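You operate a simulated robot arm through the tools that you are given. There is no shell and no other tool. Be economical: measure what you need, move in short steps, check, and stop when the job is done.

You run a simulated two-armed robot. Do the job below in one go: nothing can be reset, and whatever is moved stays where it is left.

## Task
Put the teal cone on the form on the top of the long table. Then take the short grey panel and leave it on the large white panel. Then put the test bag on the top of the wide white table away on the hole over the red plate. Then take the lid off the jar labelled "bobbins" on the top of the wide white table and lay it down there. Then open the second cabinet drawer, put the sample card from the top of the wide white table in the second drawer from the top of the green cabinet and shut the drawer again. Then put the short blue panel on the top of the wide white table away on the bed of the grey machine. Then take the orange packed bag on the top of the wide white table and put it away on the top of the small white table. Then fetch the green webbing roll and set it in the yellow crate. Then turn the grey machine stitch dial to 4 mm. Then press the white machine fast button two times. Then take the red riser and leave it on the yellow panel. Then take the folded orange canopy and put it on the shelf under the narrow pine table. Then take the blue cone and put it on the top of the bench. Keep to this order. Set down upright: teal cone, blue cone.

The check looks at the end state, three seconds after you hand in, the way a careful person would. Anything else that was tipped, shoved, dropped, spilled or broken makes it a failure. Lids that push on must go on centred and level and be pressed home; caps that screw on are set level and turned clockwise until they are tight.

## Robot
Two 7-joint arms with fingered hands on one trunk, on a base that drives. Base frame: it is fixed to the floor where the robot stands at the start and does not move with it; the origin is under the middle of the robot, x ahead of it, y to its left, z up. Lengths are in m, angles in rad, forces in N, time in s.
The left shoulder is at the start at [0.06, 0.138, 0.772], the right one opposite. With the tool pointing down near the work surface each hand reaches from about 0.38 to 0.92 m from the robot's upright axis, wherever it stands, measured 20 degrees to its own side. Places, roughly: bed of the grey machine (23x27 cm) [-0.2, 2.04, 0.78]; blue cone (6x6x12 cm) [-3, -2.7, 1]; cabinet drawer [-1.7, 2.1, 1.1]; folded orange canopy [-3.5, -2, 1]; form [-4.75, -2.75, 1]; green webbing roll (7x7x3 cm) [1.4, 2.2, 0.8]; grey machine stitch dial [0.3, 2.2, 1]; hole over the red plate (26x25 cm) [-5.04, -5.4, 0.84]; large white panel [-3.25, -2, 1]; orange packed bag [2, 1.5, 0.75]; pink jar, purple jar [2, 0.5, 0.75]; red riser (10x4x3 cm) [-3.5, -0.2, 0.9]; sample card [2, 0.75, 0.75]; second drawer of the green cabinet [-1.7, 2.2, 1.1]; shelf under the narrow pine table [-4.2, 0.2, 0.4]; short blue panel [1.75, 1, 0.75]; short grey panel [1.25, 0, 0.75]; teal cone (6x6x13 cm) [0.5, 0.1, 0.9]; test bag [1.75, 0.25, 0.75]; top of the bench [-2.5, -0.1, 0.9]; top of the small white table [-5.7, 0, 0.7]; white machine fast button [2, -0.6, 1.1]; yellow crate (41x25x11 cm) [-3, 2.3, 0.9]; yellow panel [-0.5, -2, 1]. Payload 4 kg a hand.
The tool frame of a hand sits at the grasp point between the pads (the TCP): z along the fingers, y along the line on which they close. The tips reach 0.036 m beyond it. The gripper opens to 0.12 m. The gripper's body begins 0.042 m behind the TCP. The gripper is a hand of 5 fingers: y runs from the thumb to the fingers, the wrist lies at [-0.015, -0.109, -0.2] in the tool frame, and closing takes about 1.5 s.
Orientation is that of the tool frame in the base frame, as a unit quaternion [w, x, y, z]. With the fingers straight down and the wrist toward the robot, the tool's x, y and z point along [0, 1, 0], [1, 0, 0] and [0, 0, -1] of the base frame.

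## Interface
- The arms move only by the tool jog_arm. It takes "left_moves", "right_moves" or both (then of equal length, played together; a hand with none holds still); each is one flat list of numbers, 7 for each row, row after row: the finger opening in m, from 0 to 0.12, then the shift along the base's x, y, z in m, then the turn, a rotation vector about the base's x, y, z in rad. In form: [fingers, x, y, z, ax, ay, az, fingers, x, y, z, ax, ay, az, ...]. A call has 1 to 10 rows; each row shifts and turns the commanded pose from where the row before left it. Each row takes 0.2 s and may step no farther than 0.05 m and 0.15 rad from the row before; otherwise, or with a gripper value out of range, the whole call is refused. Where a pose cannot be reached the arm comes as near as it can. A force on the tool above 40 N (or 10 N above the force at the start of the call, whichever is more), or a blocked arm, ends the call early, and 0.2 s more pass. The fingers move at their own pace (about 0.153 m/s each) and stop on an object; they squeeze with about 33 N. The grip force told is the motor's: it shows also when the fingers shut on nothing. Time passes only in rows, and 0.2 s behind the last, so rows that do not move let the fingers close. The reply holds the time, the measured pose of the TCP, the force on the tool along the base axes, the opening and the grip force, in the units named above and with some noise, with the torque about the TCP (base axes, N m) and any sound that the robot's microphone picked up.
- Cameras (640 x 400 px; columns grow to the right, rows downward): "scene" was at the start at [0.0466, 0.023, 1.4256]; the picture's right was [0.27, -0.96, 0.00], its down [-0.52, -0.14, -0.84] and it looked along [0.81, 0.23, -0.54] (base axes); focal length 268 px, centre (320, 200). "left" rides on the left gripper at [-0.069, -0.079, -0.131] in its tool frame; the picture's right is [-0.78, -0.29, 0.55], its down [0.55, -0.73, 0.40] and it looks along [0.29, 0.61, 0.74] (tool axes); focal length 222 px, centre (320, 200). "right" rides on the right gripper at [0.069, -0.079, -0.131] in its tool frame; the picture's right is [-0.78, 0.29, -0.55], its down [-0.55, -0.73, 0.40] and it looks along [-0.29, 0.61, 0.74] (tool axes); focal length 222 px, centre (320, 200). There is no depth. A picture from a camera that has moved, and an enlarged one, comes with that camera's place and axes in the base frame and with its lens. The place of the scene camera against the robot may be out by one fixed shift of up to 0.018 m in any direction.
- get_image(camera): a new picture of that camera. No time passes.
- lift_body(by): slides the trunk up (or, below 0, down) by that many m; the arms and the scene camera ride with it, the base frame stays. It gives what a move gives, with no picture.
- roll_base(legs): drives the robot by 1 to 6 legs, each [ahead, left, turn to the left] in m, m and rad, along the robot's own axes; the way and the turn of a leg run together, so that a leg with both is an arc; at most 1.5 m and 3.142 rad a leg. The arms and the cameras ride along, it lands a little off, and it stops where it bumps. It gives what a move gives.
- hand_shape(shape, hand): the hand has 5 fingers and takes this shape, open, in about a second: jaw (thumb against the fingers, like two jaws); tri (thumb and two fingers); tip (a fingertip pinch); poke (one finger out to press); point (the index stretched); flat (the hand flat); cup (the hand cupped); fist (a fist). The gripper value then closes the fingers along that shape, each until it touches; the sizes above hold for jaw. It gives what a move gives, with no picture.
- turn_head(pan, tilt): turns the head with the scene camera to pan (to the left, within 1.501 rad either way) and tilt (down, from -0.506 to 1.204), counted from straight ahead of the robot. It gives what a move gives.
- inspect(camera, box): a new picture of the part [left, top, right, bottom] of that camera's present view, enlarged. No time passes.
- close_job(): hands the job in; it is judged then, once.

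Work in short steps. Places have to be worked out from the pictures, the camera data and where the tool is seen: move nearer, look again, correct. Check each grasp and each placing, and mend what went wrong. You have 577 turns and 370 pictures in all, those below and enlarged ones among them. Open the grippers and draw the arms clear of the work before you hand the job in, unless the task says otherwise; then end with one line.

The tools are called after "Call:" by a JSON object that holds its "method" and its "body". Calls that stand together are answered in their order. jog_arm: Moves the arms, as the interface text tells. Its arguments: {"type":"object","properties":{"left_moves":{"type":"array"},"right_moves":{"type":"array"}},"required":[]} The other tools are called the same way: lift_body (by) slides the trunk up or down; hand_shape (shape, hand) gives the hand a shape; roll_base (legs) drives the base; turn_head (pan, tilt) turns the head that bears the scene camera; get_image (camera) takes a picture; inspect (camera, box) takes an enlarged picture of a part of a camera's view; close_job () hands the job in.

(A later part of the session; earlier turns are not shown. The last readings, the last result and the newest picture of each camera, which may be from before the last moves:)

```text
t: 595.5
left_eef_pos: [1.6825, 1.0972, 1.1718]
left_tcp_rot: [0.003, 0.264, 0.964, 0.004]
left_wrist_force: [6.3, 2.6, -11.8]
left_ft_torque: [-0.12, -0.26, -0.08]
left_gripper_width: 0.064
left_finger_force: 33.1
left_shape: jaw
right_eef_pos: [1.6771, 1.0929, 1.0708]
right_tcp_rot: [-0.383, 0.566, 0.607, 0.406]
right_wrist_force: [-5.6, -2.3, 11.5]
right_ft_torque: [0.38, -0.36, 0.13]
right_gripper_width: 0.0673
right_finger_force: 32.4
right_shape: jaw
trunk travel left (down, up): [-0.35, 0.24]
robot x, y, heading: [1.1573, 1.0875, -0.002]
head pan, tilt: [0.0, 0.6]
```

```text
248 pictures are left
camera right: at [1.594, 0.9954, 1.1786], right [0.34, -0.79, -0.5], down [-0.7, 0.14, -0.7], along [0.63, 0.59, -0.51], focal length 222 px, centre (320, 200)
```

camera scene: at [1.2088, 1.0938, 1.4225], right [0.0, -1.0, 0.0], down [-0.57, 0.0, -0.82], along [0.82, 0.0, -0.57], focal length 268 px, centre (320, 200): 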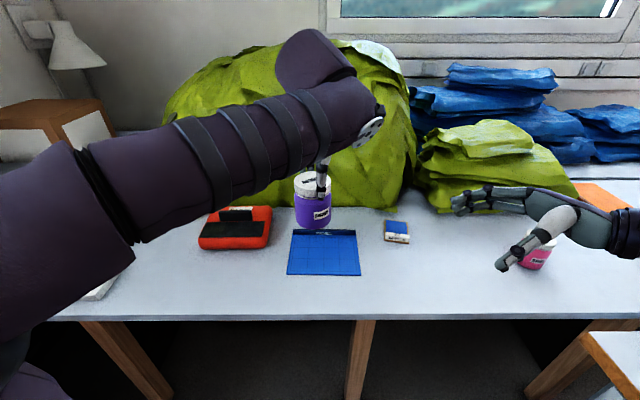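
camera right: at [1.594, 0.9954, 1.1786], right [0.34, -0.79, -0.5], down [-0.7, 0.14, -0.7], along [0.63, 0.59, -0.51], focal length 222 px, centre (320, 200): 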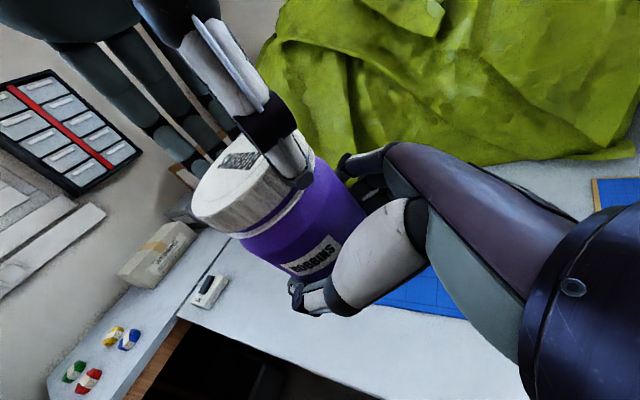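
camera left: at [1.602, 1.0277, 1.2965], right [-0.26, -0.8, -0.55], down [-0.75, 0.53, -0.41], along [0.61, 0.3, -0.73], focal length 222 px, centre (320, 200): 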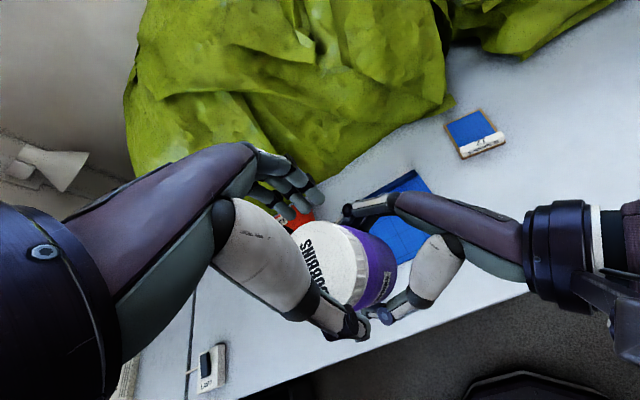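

About 2.2 rad so far. Another regrip-and-twist cycle.

Call:
{"method": "jog_arm", "body": {"left_moves": [0.0, 0, 0, -0.003, 0, 0, 0, 0.1, 0, 0, 0.0, 0, 0, 0, 0.1, 0, 0, 0, 0, 0, -0.15, 0.1, 0, 0, 0, 0, 0, -0.15, 0.1, 0, 0, 0, 0, 0, -0.15, 0.1, 0, 0, 0, 0, 0, -0.15, 0.1, 0, 0, 0, 0, 0, -0.15, 0.1, 0, 0, 0, 0, 0, -0.15, 0.1, 0, 0, 0, 0, 0, -0.15, 0.1, 0, 0, 0, 0, 0, -0.15]}}

Call:
{"method": "jog_arm", "body": {"left_moves": [0.05, 0, 0, 0, 0, 0, -0.1, 0.0, 0, 0, 0, 0, 0, 0, 0.0, 0, 0, 0, 0, 0, 0, 0.0, 0, 0, 0, 0, 0, 0.15, 0.0, 0, 0, 0.0005, 0, 0, 0.15, 0.0, 0, 0, 0.0005, 0, 0, 0.15, 0.0, 0, 0, 0.0005, 0, 0, 0.15, 0.0, 0, 0, 0.0005, 0, 0, 0.15, 0.0, 0, 0, 0.0005, 0, 0, 0.15, 0.0, 0, 0, 0.0005, 0, 0, 0.15]}}

Call:
{"method": "get_image", "body": {"camera": "right"}}

```text
t: 597.6
left_eef_pos: [1.6822, 1.0984, 1.1673]
left_tcp_rot: [0.005, 0.764, 0.645, 0.002]
left_wrist_force: [0.9, 0.3, 0.0]
left_ft_torque: [-0.03, 0.01, 0.02]
left_gripper_width: 0.0997
left_finger_force: 0.1
left_shape: jaw
right_eef_pos: [1.6774, 1.0924, 1.07]
right_tcp_rot: [-0.382, 0.566, 0.606, 0.407]
right_wrist_force: [-0.8, -0.4, -1.2]
right_ft_torque: [0.0, -0.01, 0.0]
right_gripper_width: 0.0674
right_finger_force: 32.9
right_shape: jaw
trunk travel left (down, up): [-0.35, 0.24]
robot x, y, heading: [1.1605, 1.097, -0.002]
head pan, tilt: [0.0, 0.6]
```

```text
t: 599.9
left_eef_pos: [1.6812, 1.0975, 1.1697]
left_tcp_rot: [0.003, 0.381, 0.924, 0.004]
left_wrist_force: [2.3, 0.1, -8.6]
left_ft_torque: [-0.34, 0.05, -0.09]
left_gripper_width: 0.0624
left_finger_force: 33.3
left_shape: jaw
right_eef_pos: [1.6759, 1.092, 1.0706]
right_tcp_rot: [-0.383, 0.566, 0.606, 0.406]
right_wrist_force: [-2.5, 0.7, 8.7]
right_ft_torque: [0.28, -0.4, 0.15]
right_gripper_width: 0.0675
right_finger_force: 33.1
right_shape: jaw
trunk travel left (down, up): [-0.35, 0.24]
robot x, y, heading: [1.1584, 1.0944, -0.004]
head pan, tilt: [0.0, 0.6]
```

```text
247 pictures are left
camera right: at [1.5938, 0.9956, 1.1786], right [0.34, -0.79, -0.5], down [-0.7, 0.14, -0.7], along [0.63, 0.59, -0.51], focal length 222 px, centre (320, 200)
```

right: 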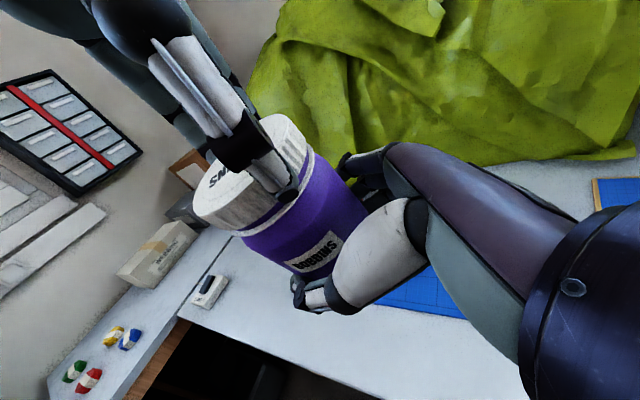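

About 3.1 rad. Another cycle.

Call:
{"method": "jog_arm", "body": {"left_moves": [0.0, 0, 0, -0.001, 0, 0, 0, 0.1, 0, 0, 0.0, 0, 0, 0, 0.1, 0, 0, 0, 0, 0, -0.15, 0.1, 0, 0, 0, 0, 0, -0.15, 0.1, 0, 0, 0, 0, 0, -0.15, 0.1, 0, 0, 0, 0, 0, -0.15, 0.1, 0, 0, 0, 0, 0, -0.15, 0.1, 0, 0, 0, 0, 0, -0.15, 0.1, 0, 0, 0, 0, 0, -0.15, 0.1, 0, 0, 0, 0, 0, -0.15]}}

Call:
{"method": "jog_arm", "body": {"left_moves": [0.05, 0, 0, 0, 0, 0, 0, 0.0, 0, 0, 0, 0, 0, 0, 0.0, 0, 0, 0, 0, 0, 0, 0.0, 0, 0, 0, 0, 0, 0.15, 0.0, 0, 0, 0.0005, 0, 0, 0.15, 0.0, 0, 0, 0.0005, 0, 0, 0.15, 0.0, 0, 0, 0.0005, 0, 0, 0.15, 0.0, 0, 0, 0.0005, 0, 0, 0.15, 0.0, 0, 0, 0.0005, 0, 0, 0.15, 0.0, 0, 0, 0.0005, 0, 0, 0.15]}}

Call:
{"method": "jog_arm", "body": {"left_moves": [0.0, 0, 0, 0.001, 0, 0, 0.12, 0.0, 0, 0, 0.003, 0, 0, 0.12, 0.0, 0, 0, 0.004, 0, 0, 0.05]}}

Call:
{"method": "get_image", "body": {"camera": "right"}}

```text
t: 602.0
left_eef_pos: [1.6815, 1.0984, 1.1709]
left_tcp_rot: [0.006, 0.838, 0.546, 0.002]
left_wrist_force: [-0.5, -0.2, 0.3]
left_ft_torque: [-0.03, -0.02, 0.0]
left_gripper_width: 0.0998
left_finger_force: 0.0
left_shape: jaw
right_eef_pos: [1.6769, 1.0932, 1.0694]
right_tcp_rot: [-0.383, 0.567, 0.606, 0.407]
right_wrist_force: [-0.4, -0.9, -1.6]
right_ft_torque: [-0.04, 0.02, 0.01]
right_gripper_width: 0.0674
right_finger_force: 33.5
right_shape: jaw
trunk travel left (down, up): [-0.35, 0.24]
robot x, y, heading: [1.1563, 1.0915, -0.005]
head pan, tilt: [0.0, 0.6]
```

```text
t: 604.2
left_eef_pos: [1.6818, 1.0974, 1.1732]
left_tcp_rot: [0.004, 0.45, 0.893, 0.004]
left_wrist_force: [5.0, 0.9, -3.2]
left_ft_torque: [0.03, -0.38, -0.09]
left_gripper_width: 0.0644
left_finger_force: 32.8
left_shape: jaw
right_eef_pos: [1.6754, 1.093, 1.0709]
right_tcp_rot: [-0.383, 0.566, 0.606, 0.406]
right_wrist_force: [-3.5, -1.3, 3.0]
right_ft_torque: [0.13, -0.09, 0.1]
right_gripper_width: 0.0673
right_finger_force: 32.3
right_shape: jaw
trunk travel left (down, up): [-0.35, 0.24]
robot x, y, heading: [1.1597, 1.0965, -0.005]
head pan, tilt: [0.0, 0.6]
```

```text
t: 605.0
left_eef_pos: [1.6812, 1.0978, 1.1808]
left_tcp_rot: [0.001, 0.316, 0.949, 0.004]
left_wrist_force: [5.4, 1.5, -18.5]
left_ft_torque: [-0.23, -0.18, -0.09]
left_gripper_width: 0.065
left_finger_force: 32.7
left_shape: jaw
right_eef_pos: [1.6769, 1.0934, 1.0726]
right_tcp_rot: [-0.383, 0.565, 0.606, 0.408]
right_wrist_force: [-5.5, -2.1, 16.5]
right_ft_torque: [0.46, -0.46, 0.13]
right_gripper_width: 0.0668
right_finger_force: 32.9
right_shape: jaw
trunk travel left (down, up): [-0.35, 0.24]
robot x, y, heading: [1.1642, 1.0973, -0.006]
head pan, tilt: [0.0, 0.6]
```

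```text
246 pictures are left
camera right: at [1.5937, 0.9955, 1.1798], right [0.34, -0.79, -0.5], down [-0.7, 0.14, -0.7], along [0.63, 0.59, -0.5], focal length 222 px, centre (320, 200)
```

right: 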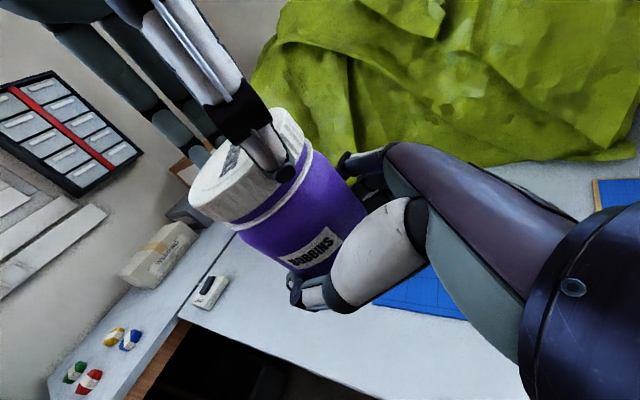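

About 4.7 rad in total, still threaded but higher. Two more cycles.

Call:
{"method": "jog_arm", "body": {"left_moves": [0.0, 0, 0, -0.005, 0, 0, 0, 0.1, 0, 0, 0.0, 0, 0, 0, 0.1, 0, 0, 0, 0, 0, -0.15, 0.1, 0, 0, 0, 0, 0, -0.15, 0.1, 0, 0, 0, 0, 0, -0.15, 0.1, 0, 0, 0, 0, 0, -0.15, 0.1, 0, 0, 0, 0, 0, -0.15, 0.1, 0, 0, 0, 0, 0, -0.15, 0.1, 0, 0, 0, 0, 0, -0.15, 0.1, 0, 0, 0, 0, 0, -0.15]}}

Call:
{"method": "jog_arm", "body": {"left_moves": [0.05, 0, 0, 0, 0, 0, -0.1, 0.0, 0, 0, 0, 0, 0, 0, 0.0, 0, 0, 0, 0, 0, 0, 0.0, 0, 0, 0, 0, 0, 0.15, 0.0, 0, 0, 0.0005, 0, 0, 0.15, 0.0, 0, 0, 0.0005, 0, 0, 0.15, 0.0, 0, 0, 0.0005, 0, 0, 0.15, 0.0, 0, 0, 0.0005, 0, 0, 0.15, 0.0, 0, 0, 0.0005, 0, 0, 0.15, 0.0, 0, 0, 0.0005, 0, 0, 0.15]}}

Call:
{"method": "jog_arm", "body": {"left_moves": [0.0, 0, 0, 0.001, 0, 0, 0.14, 0.0, 0, 0, 0.001, 0, 0, 0.14, 0.0, 0, 0, 0.004, 0, 0, 0.05, 0.0, 0, 0, 0.004, 0, 0, 0]}}

Call:
{"method": "get_image", "body": {"camera": "right"}}

```text
t: 607.2
left_eef_pos: [1.681, 1.0983, 1.1752]
left_tcp_rot: [0.005, 0.798, 0.602, 0.002]
left_wrist_force: [0.3, -0.1, -0.1]
left_ft_torque: [0.04, 0.01, 0.03]
left_gripper_width: 0.1001
left_finger_force: 0.1
left_shape: jaw
right_eef_pos: [1.6756, 1.0929, 1.0692]
right_tcp_rot: [-0.382, 0.567, 0.606, 0.406]
right_wrist_force: [0.3, 0.6, -2.1]
right_ft_torque: [-0.01, 0.02, 0.04]
right_gripper_width: 0.0672
right_finger_force: 32.6
right_shape: jaw
trunk travel left (down, up): [-0.35, 0.24]
robot x, y, heading: [1.1575, 1.0952, -0.003]
head pan, tilt: [0.0, 0.6]
```

```text
t: 609.5
left_eef_pos: [1.6819, 1.098, 1.1794]
left_tcp_rot: [0.004, 0.432, 0.902, 0.004]
left_wrist_force: [0.2, 0.8, 0.0]
left_ft_torque: [0.02, 0.0, -0.02]
left_gripper_width: 0.0624
left_finger_force: 32.8
left_shape: jaw
right_eef_pos: [1.6765, 1.0927, 1.0696]
right_tcp_rot: [-0.383, 0.567, 0.606, 0.406]
right_wrist_force: [-0.3, -1.7, -1.6]
right_ft_torque: [0.03, -0.01, 0.04]
right_gripper_width: 0.0677
right_finger_force: 32.9
right_shape: jaw
trunk travel left (down, up): [-0.35, 0.24]
robot x, y, heading: [1.1626, 1.0932, -0.001]
head pan, tilt: [0.0, 0.6]
```

```text
t: 610.5
left_eef_pos: [1.681, 1.0986, 1.1912]
left_tcp_rot: [0.003, 0.278, 0.96, 0.004]
left_wrist_force: [-0.9, -0.3, -0.2]
left_ft_torque: [-0.03, 0.0, 0.0]
left_gripper_width: 0.0627
left_finger_force: 33.0
left_shape: jaw
right_eef_pos: [1.6767, 1.0923, 1.07]
right_tcp_rot: [-0.382, 0.566, 0.607, 0.406]
right_wrist_force: [-0.3, -0.8, -0.6]
right_ft_torque: [-0.01, 0.01, -0.01]
right_gripper_width: 0.0674
right_finger_force: 33.2
right_shape: jaw
trunk travel left (down, up): [-0.35, 0.24]
robot x, y, heading: [1.1575, 1.0981, -0.002]
head pan, tilt: [0.0, 0.6]
```

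```text
245 pictures are left
camera right: at [1.5939, 0.9956, 1.1781], right [0.34, -0.79, -0.5], down [-0.7, 0.14, -0.7], along [0.63, 0.59, -0.51], focal length 222 px, centre (320, 200)
```

right: 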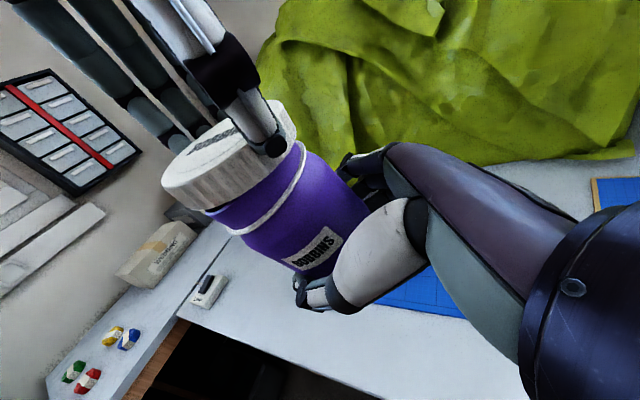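

The lid is free. I lift it clear and carry it left to a free spot near (1.72, 1.30).

Call:
{"method": "jog_arm", "body": {"left_moves": [0.0, 0, 0, 0.02, 0, 0, 0, 0.0, 0, 0, 0.04, 0, 0, -0.1, 0.0, 0, 0.03, 0.02, 0, 0, -0.12, 0.0, 0, 0.04, 0, 0, 0, -0.12, 0.0, 0, 0.04, 0, 0, 0, -0.12, 0.0, 0.01, 0.04, 0, 0, 0, -0.12, 0.0, 0.01, 0.04, 0, 0, 0, -0.12, 0.0, 0.01, 0.02, -0.04, 0, 0, -0.12, 0.0, 0.01, 0, -0.045, 0, 0, -0.12, 0.0, 0, 0, -0.045, 0, 0, 0]}}

Call:
{"method": "get_image", "body": {"camera": "left"}}

Call:
{"method": "get_image", "body": {"camera": "scene"}}

```text
t: 612.6
left_eef_pos: [1.7231, 1.306, 1.1403]
left_tcp_rot: [0.005, 0.685, 0.729, 0.004]
left_wrist_force: [0.4, -0.8, -0.2]
left_ft_torque: [-0.02, 0.0, 0.02]
left_gripper_width: 0.0626
left_finger_force: 32.5
left_shape: jaw
right_eef_pos: [1.6783, 1.0926, 1.07]
right_tcp_rot: [-0.382, 0.566, 0.606, 0.407]
right_wrist_force: [0.1, -0.7, -2.0]
right_ft_torque: [0.0, 0.05, 0.03]
right_gripper_width: 0.0677
right_finger_force: 33.4
right_shape: jaw
trunk travel left (down, up): [-0.35, 0.24]
robot x, y, heading: [1.1613, 1.0999, -0.005]
head pan, tilt: [0.0, 0.6]
```

```text
244 pictures are left
camera left: at [1.6469, 1.2336, 1.271], right [-0.23, -0.8, -0.55], down [-0.76, 0.5, -0.41], along [0.6, 0.32, -0.73], focal length 222 px, centre (320, 200)
```

left: 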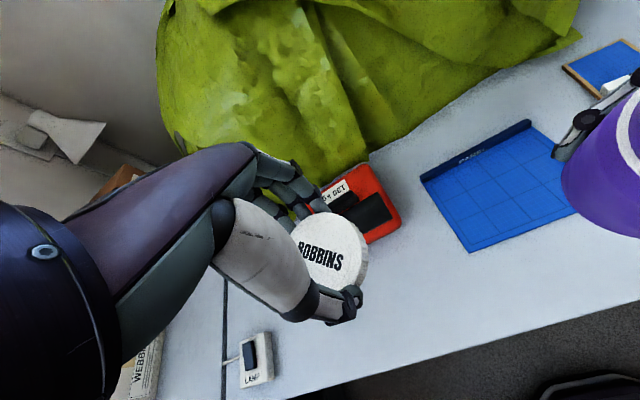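

```text
243 pictures are left
camera scene: at [1.2088, 1.0942, 1.4225], right [0.0, -1.0, 0.0], down [-0.57, 0.0, -0.82], along [0.82, 0.0, -0.57], focal length 268 px, centre (320, 200)
```

scene: 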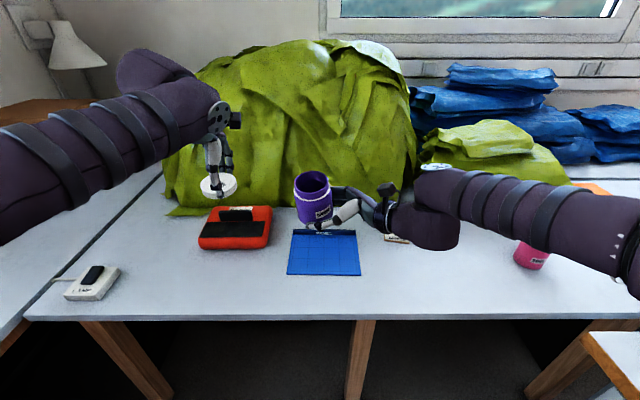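

The spot is clear. I lower the lid to the table.

Call:
{"method": "jog_arm", "body": {"left_moves": [0.0, 0, 0, -0.045, 0, 0, 0, 0.0, 0, 0, -0.045, 0, 0, 0, 0.0, 0, 0, -0.045, 0, 0, 0, 0.0, 0, 0, -0.045, 0, 0, 0, 0.0, 0, 0, -0.045, 0, 0, 0, 0.0, 0, 0, -0.03, 0, 0, 0, 0.0, 0, 0, -0.02, 0, 0, 0, 0.0, 0, 0, -0.01, 0, 0, 0]}}

Call:
{"method": "jog_arm", "body": {"left_moves": [0.0, 0, 0, -0.007, 0, 0, 0, 0.0, 0, 0, -0.007, 0, 0, 0]}}

Call:
{"method": "get_image", "body": {"camera": "left"}}

```text
t: 614.5
left_eef_pos: [1.7219, 1.3078, 0.8542]
left_tcp_rot: [0.005, 0.684, 0.729, 0.001]
left_wrist_force: [-0.2, 0.0, -0.9]
left_ft_torque: [-0.01, -0.02, -0.02]
left_gripper_width: 0.0625
left_finger_force: 33.3
left_shape: jaw
right_eef_pos: [1.6775, 1.0922, 1.0697]
right_tcp_rot: [-0.382, 0.567, 0.606, 0.406]
right_wrist_force: [-0.5, -0.3, -1.1]
right_ft_torque: [-0.01, 0.02, 0.02]
right_gripper_width: 0.0678
right_finger_force: 33.0
right_shape: jaw
trunk travel left (down, up): [-0.35, 0.24]
robot x, y, heading: [1.1638, 1.0939, -0.006]
head pan, tilt: [0.0, 0.6]
```

```text
t: 615.0
left_eef_pos: [1.723, 1.3073, 0.8399]
left_tcp_rot: [0.005, 0.684, 0.73, 0.003]
left_wrist_force: [-0.4, 0.3, -0.6]
left_ft_torque: [0.01, -0.03, 0.02]
left_gripper_width: 0.0626
left_finger_force: 32.8
left_shape: jaw
right_eef_pos: [1.6772, 1.0934, 1.0705]
right_tcp_rot: [-0.383, 0.566, 0.607, 0.407]
right_wrist_force: [-0.1, -0.1, -0.7]
right_ft_torque: [-0.01, 0.0, 0.0]
right_gripper_width: 0.0674
right_finger_force: 33.1
right_shape: jaw
trunk travel left (down, up): [-0.35, 0.24]
robot x, y, heading: [1.1602, 1.0961, -0.002]
head pan, tilt: [0.0, 0.6]
```

```text
242 pictures are left
camera left: at [1.6458, 1.235, 0.9722], right [-0.23, -0.8, -0.55], down [-0.76, 0.5, -0.41], along [0.6, 0.32, -0.73], focal length 222 px, centre (320, 200)
```

left: 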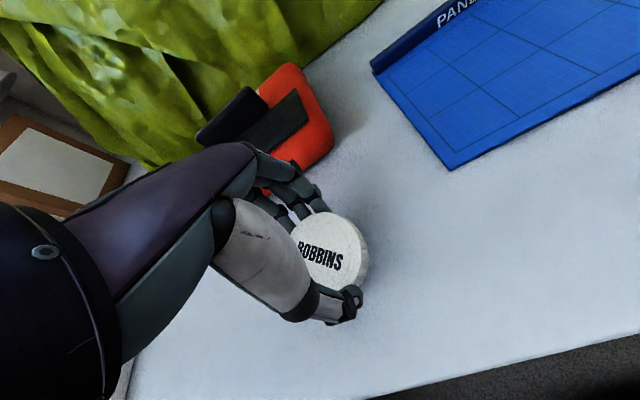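

Close to the table. Down until contact.

Call:
{"method": "jog_arm", "body": {"left_moves": [0.0, 0, 0, -0.005, 0, 0, 0, 0.0, 0, 0, -0.004, 0, 0, 0]}}

Call:
{"method": "jog_arm", "body": {"left_moves": [0.0, 0, 0, -0.004, 0, 0, 0, 0.0, 0, 0, -0.003, 0, 0, 0]}}

Call:
{"method": "jog_arm", "body": {"left_moves": [0.0, 0, 0, -0.003, 0, 0, 0, 0.0, 0, 0, -0.003, 0, 0, 0]}}

```text
t: 615.6
left_eef_pos: [1.7228, 1.3078, 0.8319]
left_tcp_rot: [0.005, 0.685, 0.729, 0.003]
left_wrist_force: [0.4, -0.1, 0.3]
left_ft_torque: [-0.01, -0.04, -0.04]
left_gripper_width: 0.0624
left_finger_force: 33.0
left_shape: jaw
right_eef_pos: [1.6773, 1.0926, 1.0688]
right_tcp_rot: [-0.383, 0.566, 0.606, 0.407]
right_wrist_force: [0.7, 0.4, -0.8]
right_ft_torque: [-0.01, -0.01, 0.0]
right_gripper_width: 0.0672
right_finger_force: 33.5
right_shape: jaw
trunk travel left (down, up): [-0.35, 0.24]
robot x, y, heading: [1.1572, 1.091, -0.002]
head pan, tilt: [0.0, 0.6]
```

```text
t: 616.2
left_eef_pos: [1.7203, 1.3071, 0.8251]
left_tcp_rot: [0.004, 0.684, 0.73, 0.003]
left_wrist_force: [-0.1, 0.2, 0.4]
left_ft_torque: [0.01, -0.02, -0.02]
left_gripper_width: 0.0628
left_finger_force: 32.7
left_shape: jaw
right_eef_pos: [1.677, 1.0924, 1.0699]
right_tcp_rot: [-0.382, 0.567, 0.606, 0.406]
right_wrist_force: [-1.0, 0.5, -0.7]
right_ft_torque: [-0.01, 0.02, -0.02]
right_gripper_width: 0.0675
right_finger_force: 32.9
right_shape: jaw
trunk travel left (down, up): [-0.35, 0.24]
robot x, y, heading: [1.1629, 1.0908, -0.003]
head pan, tilt: [0.0, 0.6]
```

```text
t: 616.9
left_eef_pos: [1.723, 1.3068, 0.8209]
left_tcp_rot: [0.006, 0.684, 0.729, 0.004]
left_wrist_force: [-3.2, 0.9, 12.9]
left_ft_torque: [-0.06, 0.51, -0.06]
left_gripper_width: 0.0633
left_finger_force: 33.8
left_shape: jaw
right_eef_pos: [1.6757, 1.0924, 1.0704]
right_tcp_rot: [-0.382, 0.567, 0.606, 0.407]
right_wrist_force: [0.0, -0.2, -1.9]
right_ft_torque: [-0.01, 0.01, -0.01]
right_gripper_width: 0.0675
right_finger_force: 33.0
right_shape: jaw
trunk travel left (down, up): [-0.35, 0.24]
robot x, y, heading: [1.1643, 1.0959, -0.004]
head pan, tilt: [0.0, 0.6]
```

Lid is on the table. Open and rise.

Call:
{"method": "jog_arm", "body": {"left_moves": [0.07, 0, 0, 0.001, 0, 0, 0, 0.1, 0, 0, 0.001, 0, 0, 0, 0.1, 0, 0, 0.01, 0, 0, 0, 0.1, 0, 0, 0.03, 0, 0, 0, 0.1, 0, 0, 0.045, 0, 0, 0, 0.1, 0, 0, 0.045, 0, 0, 0, 0.1, 0, 0, 0.045, 0, 0, 0, 0.1, 0, 0, 0.045, 0, 0, 0]}}

Call:
{"method": "get_image", "body": {"camera": "left"}}

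Call:
{"method": "get_image", "body": {"camera": "right"}}

```text
t: 618.6
left_eef_pos: [1.7192, 1.308, 1.0396]
left_tcp_rot: [0.005, 0.685, 0.729, 0.002]
left_wrist_force: [0.3, 0.8, 0.3]
left_ft_torque: [-0.02, -0.01, -0.03]
left_gripper_width: 0.0998
left_finger_force: 0.1
left_shape: jaw
right_eef_pos: [1.6768, 1.0914, 1.0694]
right_tcp_rot: [-0.382, 0.567, 0.606, 0.406]
right_wrist_force: [0.4, 0.6, -0.6]
right_ft_torque: [0.0, 0.02, 0.01]
right_gripper_width: 0.0675
right_finger_force: 32.9
right_shape: jaw
trunk travel left (down, up): [-0.35, 0.24]
robot x, y, heading: [1.1591, 1.097, -0.002]
head pan, tilt: [0.0, 0.6]
```

```text
241 pictures are left
camera left: at [1.642, 1.2356, 1.1704], right [-0.23, -0.8, -0.55], down [-0.76, 0.5, -0.41], along [0.6, 0.32, -0.73], focal length 222 px, centre (320, 200)
```

left: 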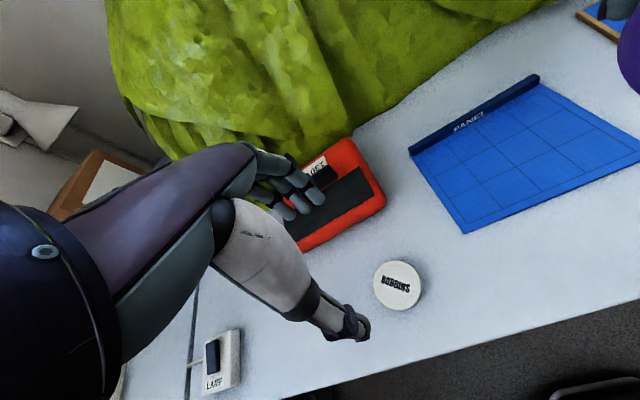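

```text
240 pictures are left
camera right: at [1.5937, 0.9956, 1.1781], right [0.34, -0.79, -0.5], down [-0.7, 0.14, -0.7], along [0.63, 0.59, -0.51], focal length 222 px, centre (320, 200)
```

right: 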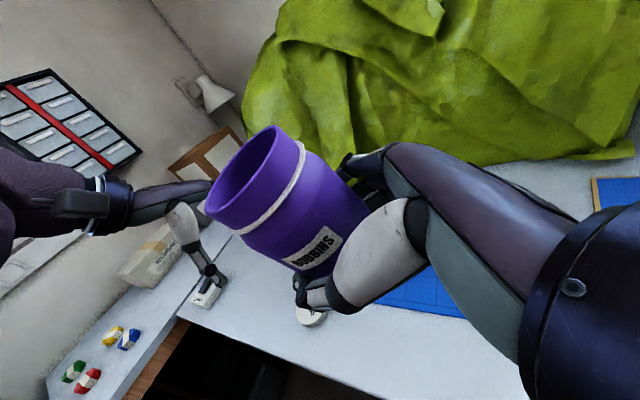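

The lid lies on the table. Now I transfer the open jar to the left hand by its neck from above; check its attitude first.

Call:
{"method": "inspect", "body": {"camera": "scene", "box": [260, 140, 380, 260]}}

Call:
{"method": "jog_arm", "body": {"left_moves": [0.1, 0, 0, 0.045, 0, 0, 0, 0.1, 0, 0, 0.045, 0, 0, 0, 0.1, 0, 0, 0.045, 0, 0, 0, 0.1, 0, 0, 0.03, 0, 0, 0, 0.1, -0.01, -0.042, 0, 0, 0, 0, 0.1, -0.01, -0.042, 0, 0, 0, 0, 0.1, -0.01, -0.042, 0, 0, 0, 0, 0.1, -0.008, -0.042, 0, 0, 0, 0, 0.1, 0, -0.042, 0, 0, 0, 0]}}

Call:
{"method": "get_image", "body": {"camera": "left"}}

```text
3.33 times, centred on (320, 200) of scene
camera zoom: at [1.2085, 1.0941, 1.4224], right [0.0, -1.0, 0.0], down [-0.56, 0.0, -0.83], along [0.83, 0.0, -0.56], focal length 894 px, centre (320, 200)
```

zoom: 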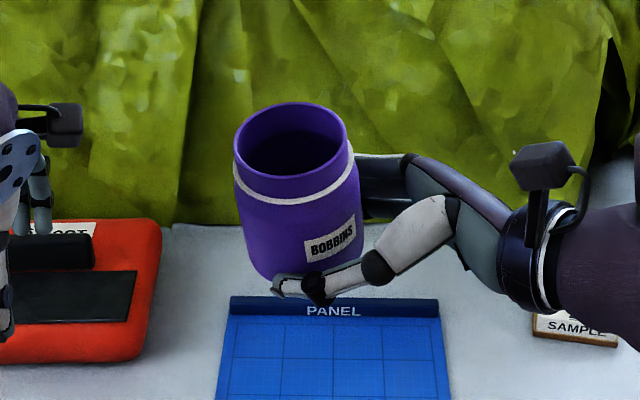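

```text
t: 620.6
left_eef_pos: [1.6847, 1.1002, 1.2072]
left_tcp_rot: [0.005, 0.684, 0.729, 0.002]
left_wrist_force: [0.0, 1.0, 0.5]
left_ft_torque: [0.0, -0.01, 0.0]
left_gripper_width: 0.0997
left_finger_force: 0.0
left_shape: jaw
right_eef_pos: [1.6772, 1.092, 1.0696]
right_tcp_rot: [-0.383, 0.566, 0.606, 0.406]
right_wrist_force: [0.5, -0.7, -1.2]
right_ft_torque: [0.0, 0.02, 0.0]
right_gripper_width: 0.0677
right_finger_force: 32.8
right_shape: jaw
trunk travel left (down, up): [-0.35, 0.24]
robot x, y, heading: [1.1618, 1.0946, 0.002]
head pan, tilt: [0.0, 0.6]
```

```text
238 pictures are left
camera left: at [1.6076, 1.0263, 1.3377], right [-0.23, -0.8, -0.55], down [-0.76, 0.5, -0.41], along [0.6, 0.32, -0.73], focal length 222 px, centre (320, 200)
```

left: 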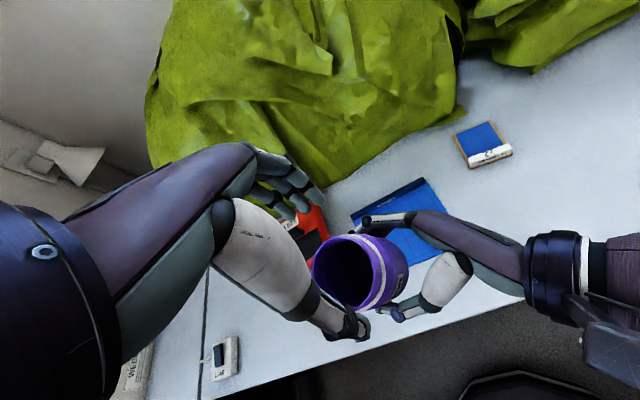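

The jar leans about 8° to the left; I level it with the right wrist, then lower the left hand onto its neck.

Call:
{"method": "jog_arm", "body": {"left_moves": [0.1, -0.005, 0.0, 0, 0, 0, 0, 0.1, 0, 0, -0.02, 0, 0, 0, 0.1, 0, 0, -0.018, 0, 0, 0, 0.1, 0, 0, -0.015, 0, 0, 0], "right_moves": [0.0, 0, 0, 0, 0.14, 0, 0, 0.0, 0, 0, 0, 0, 0, 0, 0.0, 0, 0, 0, 0, 0, 0, 0.0, 0, 0, 0, 0, 0, 0]}}

Call:
{"method": "get_image", "body": {"camera": "left"}}

Call:
{"method": "inspect", "body": {"camera": "scene", "box": [260, 140, 380, 260]}}

```text
t: 621.6
left_eef_pos: [1.6803, 1.1007, 1.1537]
left_tcp_rot: [0.005, 0.684, 0.729, 0.002]
left_wrist_force: [-0.6, 0.1, -1.0]
left_ft_torque: [0.01, 0.05, 0.01]
left_gripper_width: 0.0998
left_finger_force: 0.1
left_shape: jaw
right_eef_pos: [1.6777, 1.0925, 1.0696]
right_tcp_rot: [-0.42, 0.538, 0.577, 0.448]
right_wrist_force: [1.0, -0.6, -0.9]
right_ft_torque: [-0.01, 0.01, 0.03]
right_gripper_width: 0.0675
right_finger_force: 33.3
right_shape: jaw
trunk travel left (down, up): [-0.35, 0.24]
robot x, y, heading: [1.1617, 1.0951, 0.003]
head pan, tilt: [0.0, 0.6]
```

```text
237 pictures are left
camera left: at [1.6021, 1.028, 1.2843], right [-0.23, -0.8, -0.55], down [-0.76, 0.5, -0.41], along [0.6, 0.32, -0.73], focal length 222 px, centre (320, 200)
```

left: 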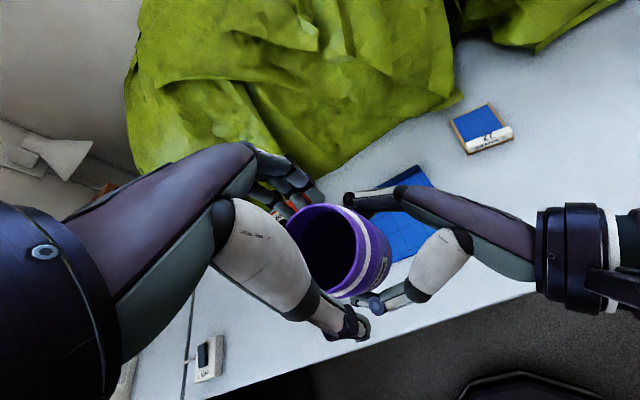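

```text
3.33 times, centred on (320, 200) of scene
camera zoom: at [1.2088, 1.0941, 1.4224], right [0.0, -1.0, 0.0], down [-0.57, 0.0, -0.82], along [0.82, 0.0, -0.57], focal length 894 px, centre (320, 200)
```

zoom: 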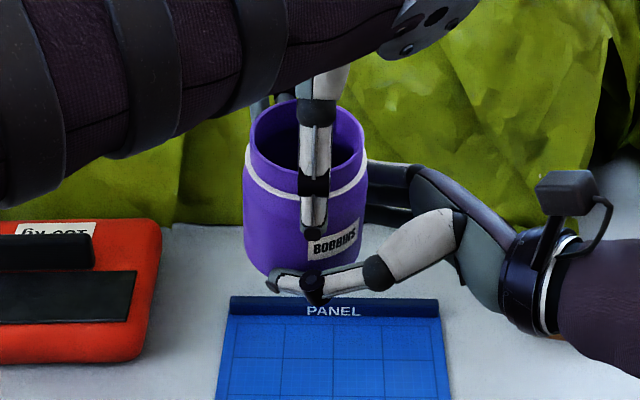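

Upright now. Shift slightly and close the left hand on the neck, then release the right.

Call:
{"method": "jog_arm", "body": {"left_moves": [0.1, -0.008, -0.01, 0, 0, 0, 0, 0.06, 0, 0, 0, 0, 0, 0, 0.0, 0, 0, 0, 0, 0, 0, 0.0, 0, 0, 0, 0, 0, 0, 0.0, 0, 0, 0, 0, 0, 0, 0.0, 0, 0, 0, 0, 0, 0]}}

Call:
{"method": "get_image", "body": {"camera": "left"}}

```text
t: 623.0
left_eef_pos: [1.6722, 1.0906, 1.1532]
left_tcp_rot: [0.004, 0.684, 0.729, 0.003]
left_wrist_force: [5.6, 0.0, 3.0]
left_ft_torque: [0.01, -0.4, -0.1]
left_gripper_width: 0.0698
left_finger_force: 33.0
left_shape: jaw
right_eef_pos: [1.6773, 1.0929, 1.0699]
right_tcp_rot: [-0.422, 0.54, 0.576, 0.446]
right_wrist_force: [-5.7, 0.3, -3.7]
right_ft_torque: [-0.05, -0.07, 0.13]
right_gripper_width: 0.0661
right_finger_force: 33.4
right_shape: jaw
trunk travel left (down, up): [-0.35, 0.24]
robot x, y, heading: [1.1601, 1.0952, -0.005]
head pan, tilt: [0.0, 0.6]
```

```text
235 pictures are left
camera left: at [1.5943, 1.018, 1.2834], right [-0.23, -0.8, -0.55], down [-0.76, 0.5, -0.41], along [0.6, 0.32, -0.73], focal length 222 px, centre (320, 200)
```

left: 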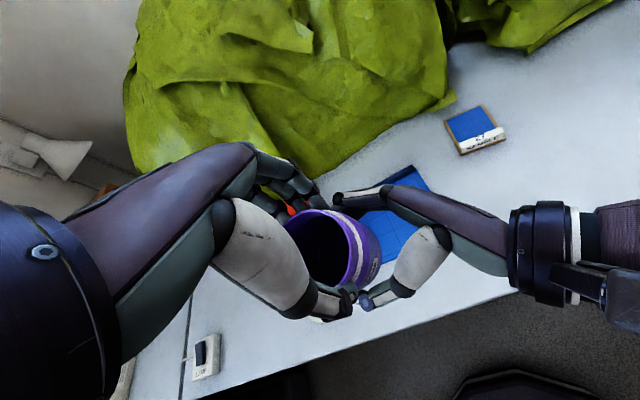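

Left holds it. Now open the right hand and withdraw it to the right, back along its approach.

Call:
{"method": "jog_arm", "body": {"right_moves": [0.09, 0, 0, 0, 0, 0, 0, 0.12, 0, 0, 0, 0, 0, 0, 0.12, 0, 0, 0, 0, 0, 0, 0.12, 0, -0.03, 0.006, 0, 0, 0, 0.12, 0, -0.04, 0.008, 0, 0, 0, 0.12, 0, -0.04, 0.01, 0, 0, 0, 0.12, 0, -0.04, 0.01, 0, 0, 0, 0.12, 0, -0.04, 0.02, 0, 0, 0]}}

Call:
{"method": "get_image", "body": {"camera": "right"}}

Call:
{"method": "inspect", "body": {"camera": "scene", "box": [260, 140, 380, 260]}}

```text
t: 624.9
left_eef_pos: [1.6714, 1.0902, 1.1531]
left_tcp_rot: [0.004, 0.684, 0.73, 0.003]
left_wrist_force: [-0.5, 0.0, -0.1]
left_ft_torque: [-0.02, -0.01, 0.05]
left_gripper_width: 0.0692
left_finger_force: 33.0
left_shape: jaw
right_eef_pos: [1.68, 0.9037, 1.1263]
right_tcp_rot: [-0.42, 0.539, 0.577, 0.448]
right_wrist_force: [-0.4, -0.1, 0.1]
right_ft_torque: [0.0, -0.01, 0.0]
right_gripper_width: 0.1195
right_finger_force: 0.0
right_shape: jaw
trunk travel left (down, up): [-0.35, 0.24]
robot x, y, heading: [1.1632, 1.0927, -0.0]
head pan, tilt: [0.0, 0.6]
```

```text
234 pictures are left
camera right: at [1.5961, 0.7929, 1.2196], right [0.34, -0.72, -0.61], down [-0.7, 0.24, -0.67], along [0.63, 0.66, -0.42], focal length 222 px, centre (320, 200)
```

right: 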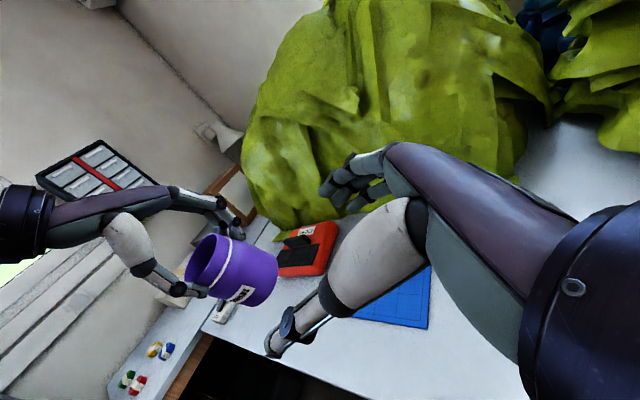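

```text
3.33 times, centred on (320, 200) of scene
camera zoom: at [1.2087, 1.0939, 1.4224], right [0.0, -1.0, 0.0], down [-0.56, 0.0, -0.83], along [0.83, 0.0, -0.56], focal length 894 px, centre (320, 200)
```

zoom: 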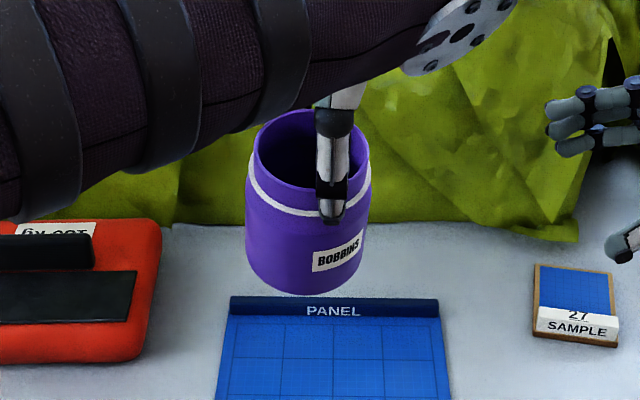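

Jar is upright in the left hand. I restore the right arm to its raised tuck, then return the jar to its original spot.

Call:
{"method": "jog_arm", "body": {"right_moves": [0.12, -0.02, 0, 0.03, -0.15, 0, 0, 0.12, -0.02, 0, 0.03, -0.15, 0, 0, 0.12, -0.02, 0, 0.03, -0.15, 0, 0, 0.12, -0.02, 0, 0.03, -0.15, 0, 0, 0.12, -0.02, 0, 0.03, -0.15, 0, 0, 0.12, -0.02, 0, 0.03, -0.15, 0, 0, 0.12, -0.02, 0, 0.02, -0.15, 0, 0, 0.12, -0.01, 0, 0, -0.15, 0, 0, 0.12, 0, 0, 0, -0.14, 0, 0]}}

Call:
{"method": "roll_base", "body": {"legs": [[0, -0.2, 0], [0, 0, -0.489], [0.1, 0, 0]]}}

Call:
{"method": "turn_head", "body": {"pan": 0.1, "tilt": 0.65}}

Call:
{"method": "get_image", "body": {"camera": "left"}}

```text
t: 626.9
left_eef_pos: [1.6713, 1.0906, 1.1523]
left_tcp_rot: [0.004, 0.684, 0.73, 0.003]
left_wrist_force: [-0.6, 0.3, 0.3]
left_ft_torque: [0.0, -0.02, 0.01]
left_gripper_width: 0.0693
left_finger_force: 33.3
left_shape: jaw
right_eef_pos: [1.5281, 0.9028, 1.3253]
right_tcp_rot: [0.006, 0.684, 0.729, -0.007]
right_wrist_force: [0.0, 0.3, 0.6]
right_ft_torque: [0.0, 0.01, 0.01]
right_gripper_width: 0.1198
right_finger_force: 0.0
right_shape: jaw
trunk travel left (down, up): [-0.35, 0.24]
robot x, y, heading: [1.1615, 1.095, -0.003]
head pan, tilt: [0.0, 0.6]
```

```text
t: 630.6
left_eef_pos: [1.7016, 0.608, 1.1518]
left_tcp_rot: [0.005, 0.839, 0.544, 0.001]
left_wrist_force: [0.5, -0.2, -1.2]
left_ft_torque: [0.02, 0.03, -0.02]
left_gripper_width: 0.0692
left_finger_force: 32.7
left_shape: jaw
right_eef_pos: [1.4876, 0.5099, 1.325]
right_tcp_rot: [0.002, 0.839, 0.544, -0.008]
right_wrist_force: [-0.1, -0.7, -0.4]
right_ft_torque: [0.01, -0.01, -0.03]
right_gripper_width: 0.1197
right_finger_force: 0.0
right_shape: jaw
trunk travel left (down, up): [-0.35, 0.24]
robot x, y, heading: [1.2502, 0.8529, -0.49]
head pan, tilt: [0.0, 0.6]
```

```text
t: 631.3
left_eef_pos: [1.7014, 0.6086, 1.1516]
left_tcp_rot: [0.006, 0.84, 0.543, 0.002]
left_wrist_force: [0.4, 0.4, -0.6]
left_ft_torque: [-0.01, 0.05, 0.0]
left_gripper_width: 0.0691
left_finger_force: 33.3
left_shape: jaw
right_eef_pos: [1.4879, 0.5096, 1.3255]
right_tcp_rot: [0.002, 0.838, 0.545, -0.008]
right_wrist_force: [1.0, -0.4, 0.4]
right_ft_torque: [-0.04, 0.04, 0.01]
right_gripper_width: 0.1198
right_finger_force: 0.0
right_shape: jaw
trunk travel left (down, up): [-0.35, 0.24]
robot x, y, heading: [1.2513, 0.8494, -0.492]
head pan, tilt: [0.099, 0.649]
```

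```text
232 pictures are left
camera left: at [1.598, 0.5797, 1.283], right [-0.58, -0.6, -0.55], down [-0.44, 0.8, -0.41], along [0.68, 0.01, -0.73], focal length 222 px, centre (320, 200)
```

left: 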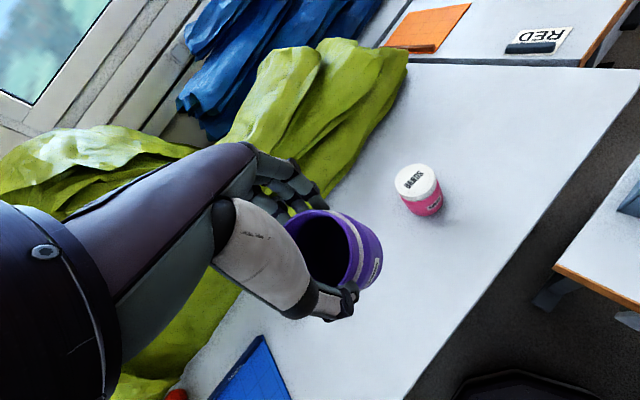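

I move over the original spot and lower the jar.

Call:
{"method": "jog_arm", "body": {"left_moves": [0.0, 0.036, -0.012, -0.02, 0, 0, 0, 0.0, 0.036, -0.012, -0.02, 0, 0, 0, 0.0, 0.036, -0.012, -0.03, 0, 0, 0, 0.0, 0.036, -0.012, -0.03, 0, 0, 0, 0.0, 0.036, -0.012, -0.03, 0, 0, 0, 0.0, 0.033, -0.009, -0.03, 0, 0, 0, 0.0, 0, 0, -0.04, 0, 0, 0, 0.0, 0, 0, -0.03, 0, 0, 0, 0.0, 0, 0, -0.015, 0, 0, 0]}}

Call:
{"method": "get_image", "body": {"camera": "left"}}

Call:
{"method": "inspect", "body": {"camera": "scene", "box": [240, 100, 440, 260]}}

```text
t: 633.3
left_eef_pos: [1.9142, 0.5375, 0.9037]
left_tcp_rot: [0.005, 0.839, 0.544, 0.001]
left_wrist_force: [0.2, 0.3, -1.2]
left_ft_torque: [-0.04, 0.04, -0.01]
left_gripper_width: 0.069
left_finger_force: 32.7
left_shape: jaw
right_eef_pos: [1.487, 0.5097, 1.3255]
right_tcp_rot: [0.002, 0.839, 0.544, -0.007]
right_wrist_force: [0.4, -0.6, 0.3]
right_ft_torque: [0.01, 0.02, 0.01]
right_gripper_width: 0.1199
right_finger_force: 0.0
right_shape: jaw
trunk travel left (down, up): [-0.35, 0.24]
robot x, y, heading: [1.2513, 0.8502, -0.493]
head pan, tilt: [0.099, 0.649]
```

```text
231 pictures are left
camera left: at [1.811, 0.5095, 1.0347], right [-0.58, -0.6, -0.55], down [-0.44, 0.8, -0.41], along [0.68, 0.01, -0.73], focal length 222 px, centre (320, 200)
```

left: 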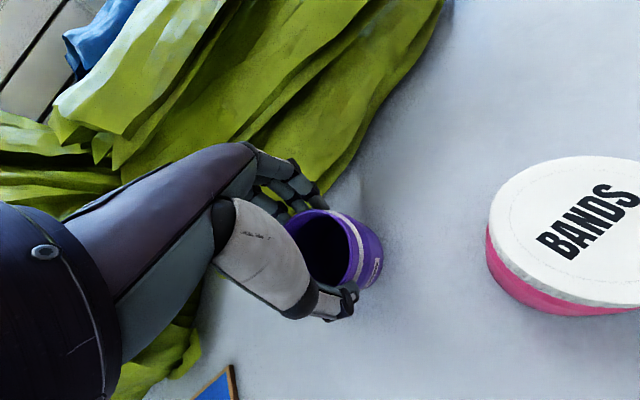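

```text
2.50 times, centred on (340, 180) of scene
camera zoom: at [1.2947, 0.8312, 1.4181], right [-0.38, -0.93, 0.0], down [-0.56, 0.23, -0.8], along [0.74, -0.3, -0.6], focal length 671 px, centre (270, 250)
```

zoom: 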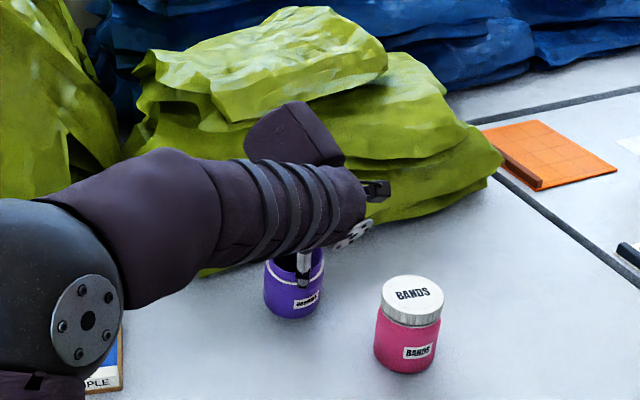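

Near the table; lower to contact.

Call:
{"method": "jog_arm", "body": {"left_moves": [0.0, 0, 0, -0.005, 0, 0, 0, 0.0, 0, 0, -0.004, 0, 0, 0]}}

Call:
{"method": "jog_arm", "body": {"left_moves": [0.0, 0, 0, -0.004, 0, 0, 0, 0.0, 0, 0, -0.003, 0, 0, 0]}}

Call:
{"method": "jog_arm", "body": {"left_moves": [0.0, 0, 0, -0.003, 0, 0, 0, 0.0, 0, 0, -0.003, 0, 0, 0]}}

```text
t: 633.9
left_eef_pos: [1.9149, 0.5374, 0.8981]
left_tcp_rot: [0.005, 0.839, 0.544, 0.002]
left_wrist_force: [-0.2, -0.4, -1.7]
left_ft_torque: [-0.01, 0.0, 0.01]
left_gripper_width: 0.0692
left_finger_force: 32.3
left_shape: jaw
right_eef_pos: [1.4856, 0.5097, 1.3239]
right_tcp_rot: [0.002, 0.839, 0.545, -0.007]
right_wrist_force: [0.3, -0.4, 0.7]
right_ft_torque: [0.0, -0.02, 0.0]
right_gripper_width: 0.1199
right_finger_force: 0.1
right_shape: jaw
trunk travel left (down, up): [-0.35, 0.24]
robot x, y, heading: [1.2531, 0.85, -0.482]
head pan, tilt: [0.099, 0.649]
```

```text
t: 634.5
left_eef_pos: [1.9133, 0.5401, 0.8913]
left_tcp_rot: [0.005, 0.839, 0.544, 0.001]
left_wrist_force: [-0.1, 0.3, -0.9]
left_ft_torque: [0.01, -0.01, -0.02]
left_gripper_width: 0.069
left_finger_force: 33.2
left_shape: jaw
right_eef_pos: [1.4863, 0.5108, 1.3249]
right_tcp_rot: [0.003, 0.839, 0.544, -0.008]
right_wrist_force: [-0.2, -0.5, 0.2]
right_ft_torque: [-0.01, -0.02, -0.02]
right_gripper_width: 0.1198
right_finger_force: 0.1
right_shape: jaw
trunk travel left (down, up): [-0.35, 0.24]
robot x, y, heading: [1.2496, 0.8496, -0.489]
head pan, tilt: [0.099, 0.649]
```

```text
t: 635.1
left_eef_pos: [1.9127, 0.5396, 0.8881]
left_tcp_rot: [0.007, 0.84, 0.543, 0.001]
left_wrist_force: [0.6, -0.6, 6.4]
left_ft_torque: [0.0, -0.02, 0.02]
left_gripper_width: 0.0693
left_finger_force: 33.1
left_shape: jaw
right_eef_pos: [1.4862, 0.5103, 1.3254]
right_tcp_rot: [0.002, 0.839, 0.544, -0.007]
right_wrist_force: [0.9, -0.1, 0.5]
right_ft_torque: [-0.01, -0.02, -0.02]
right_gripper_width: 0.1199
right_finger_force: 0.0
right_shape: jaw
trunk travel left (down, up): [-0.35, 0.24]
robot x, y, heading: [1.2486, 0.8489, -0.488]
head pan, tilt: [0.099, 0.649]
```

Contact; open and rise straight up.

Call:
{"method": "jog_arm", "body": {"left_moves": [0.09, 0, 0, 0, 0, 0, 0, 0.11, 0, 0, 0, 0, 0, 0, 0.11, 0, 0, 0, 0, 0, 0, 0.11, 0, 0, 0.02, 0, 0, 0, 0.11, 0, 0, 0.04, 0, 0, 0, 0.11, 0, 0, 0.04, 0, 0, 0, 0.11, 0, 0, 0.04, 0, 0, 0, 0.12, -0.03, 0.02, 0.03, 0, 0, 0, 0.12, -0.035, 0.03, 0.02, 0, 0, 0]}}

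Call:
{"method": "inspect", "body": {"camera": "scene", "box": [220, 80, 440, 280]}}

Call:
{"method": "get_image", "body": {"camera": "left"}}

```text
refused: row 9 steps farther than a row can; nothing moved
```

```text
2.00 times, centred on (330, 180) of scene
camera zoom: at [1.294, 0.8315, 1.4183], right [-0.38, -0.93, 0.0], down [-0.56, 0.23, -0.8], along [0.74, -0.3, -0.6], focal length 536 px, centre (300, 240)
```

zoom: 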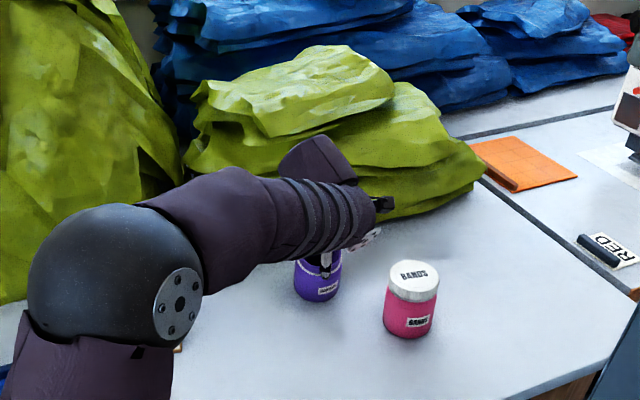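

```text
228 pictures are left
camera left: at [1.8099, 0.5109, 1.0183], right [-0.58, -0.6, -0.55], down [-0.44, 0.8, -0.41], along [0.68, 0.0, -0.73], focal length 222 px, centre (320, 200)
```

left: 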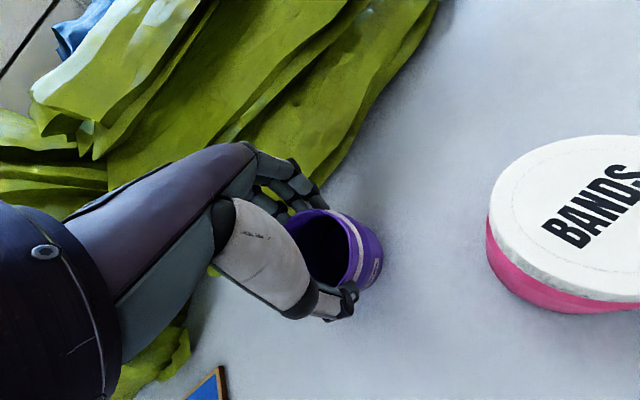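

One row was too long; redo with smaller steps.

Call:
{"method": "jog_arm", "body": {"left_moves": [0.09, 0, 0, 0, 0, 0, 0, 0.11, 0, 0, 0, 0, 0, 0, 0.11, 0, 0, 0, 0, 0, 0, 0.11, 0, 0, 0.02, 0, 0, 0, 0.11, 0, 0, 0.04, 0, 0, 0, 0.11, 0, 0, 0.04, 0, 0, 0, 0.11, 0, 0, 0.04, 0, 0, 0, 0.12, -0.03, 0.02, 0.03, 0, 0, 0, 0.12, -0.03, 0.02, 0.03, 0, 0, 0]}}

Call:
{"method": "get_image", "body": {"camera": "left"}}

```text
t: 637.1
left_eef_pos: [1.854, 0.5829, 1.0812]
left_tcp_rot: [0.006, 0.839, 0.544, 0.002]
left_wrist_force: [-0.8, -0.2, 0.9]
left_ft_torque: [0.02, -0.01, 0.0]
left_gripper_width: 0.1199
left_finger_force: 0.0
left_shape: jaw
right_eef_pos: [1.4859, 0.5104, 1.3249]
right_tcp_rot: [0.002, 0.839, 0.544, -0.008]
right_wrist_force: [-0.4, 0.2, -0.3]
right_ft_torque: [0.01, -0.03, 0.01]
right_gripper_width: 0.1198
right_finger_force: 0.1
right_shape: jaw
trunk travel left (down, up): [-0.35, 0.24]
robot x, y, heading: [1.2476, 0.8536, -0.485]
head pan, tilt: [0.099, 0.649]
```

```text
227 pictures are left
camera left: at [1.7512, 0.5541, 1.2125], right [-0.58, -0.6, -0.55], down [-0.44, 0.8, -0.41], along [0.68, 0.01, -0.73], focal length 222 px, centre (320, 200)
```

left: 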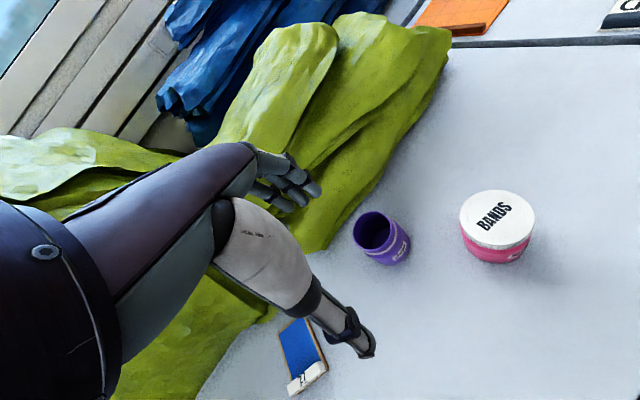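

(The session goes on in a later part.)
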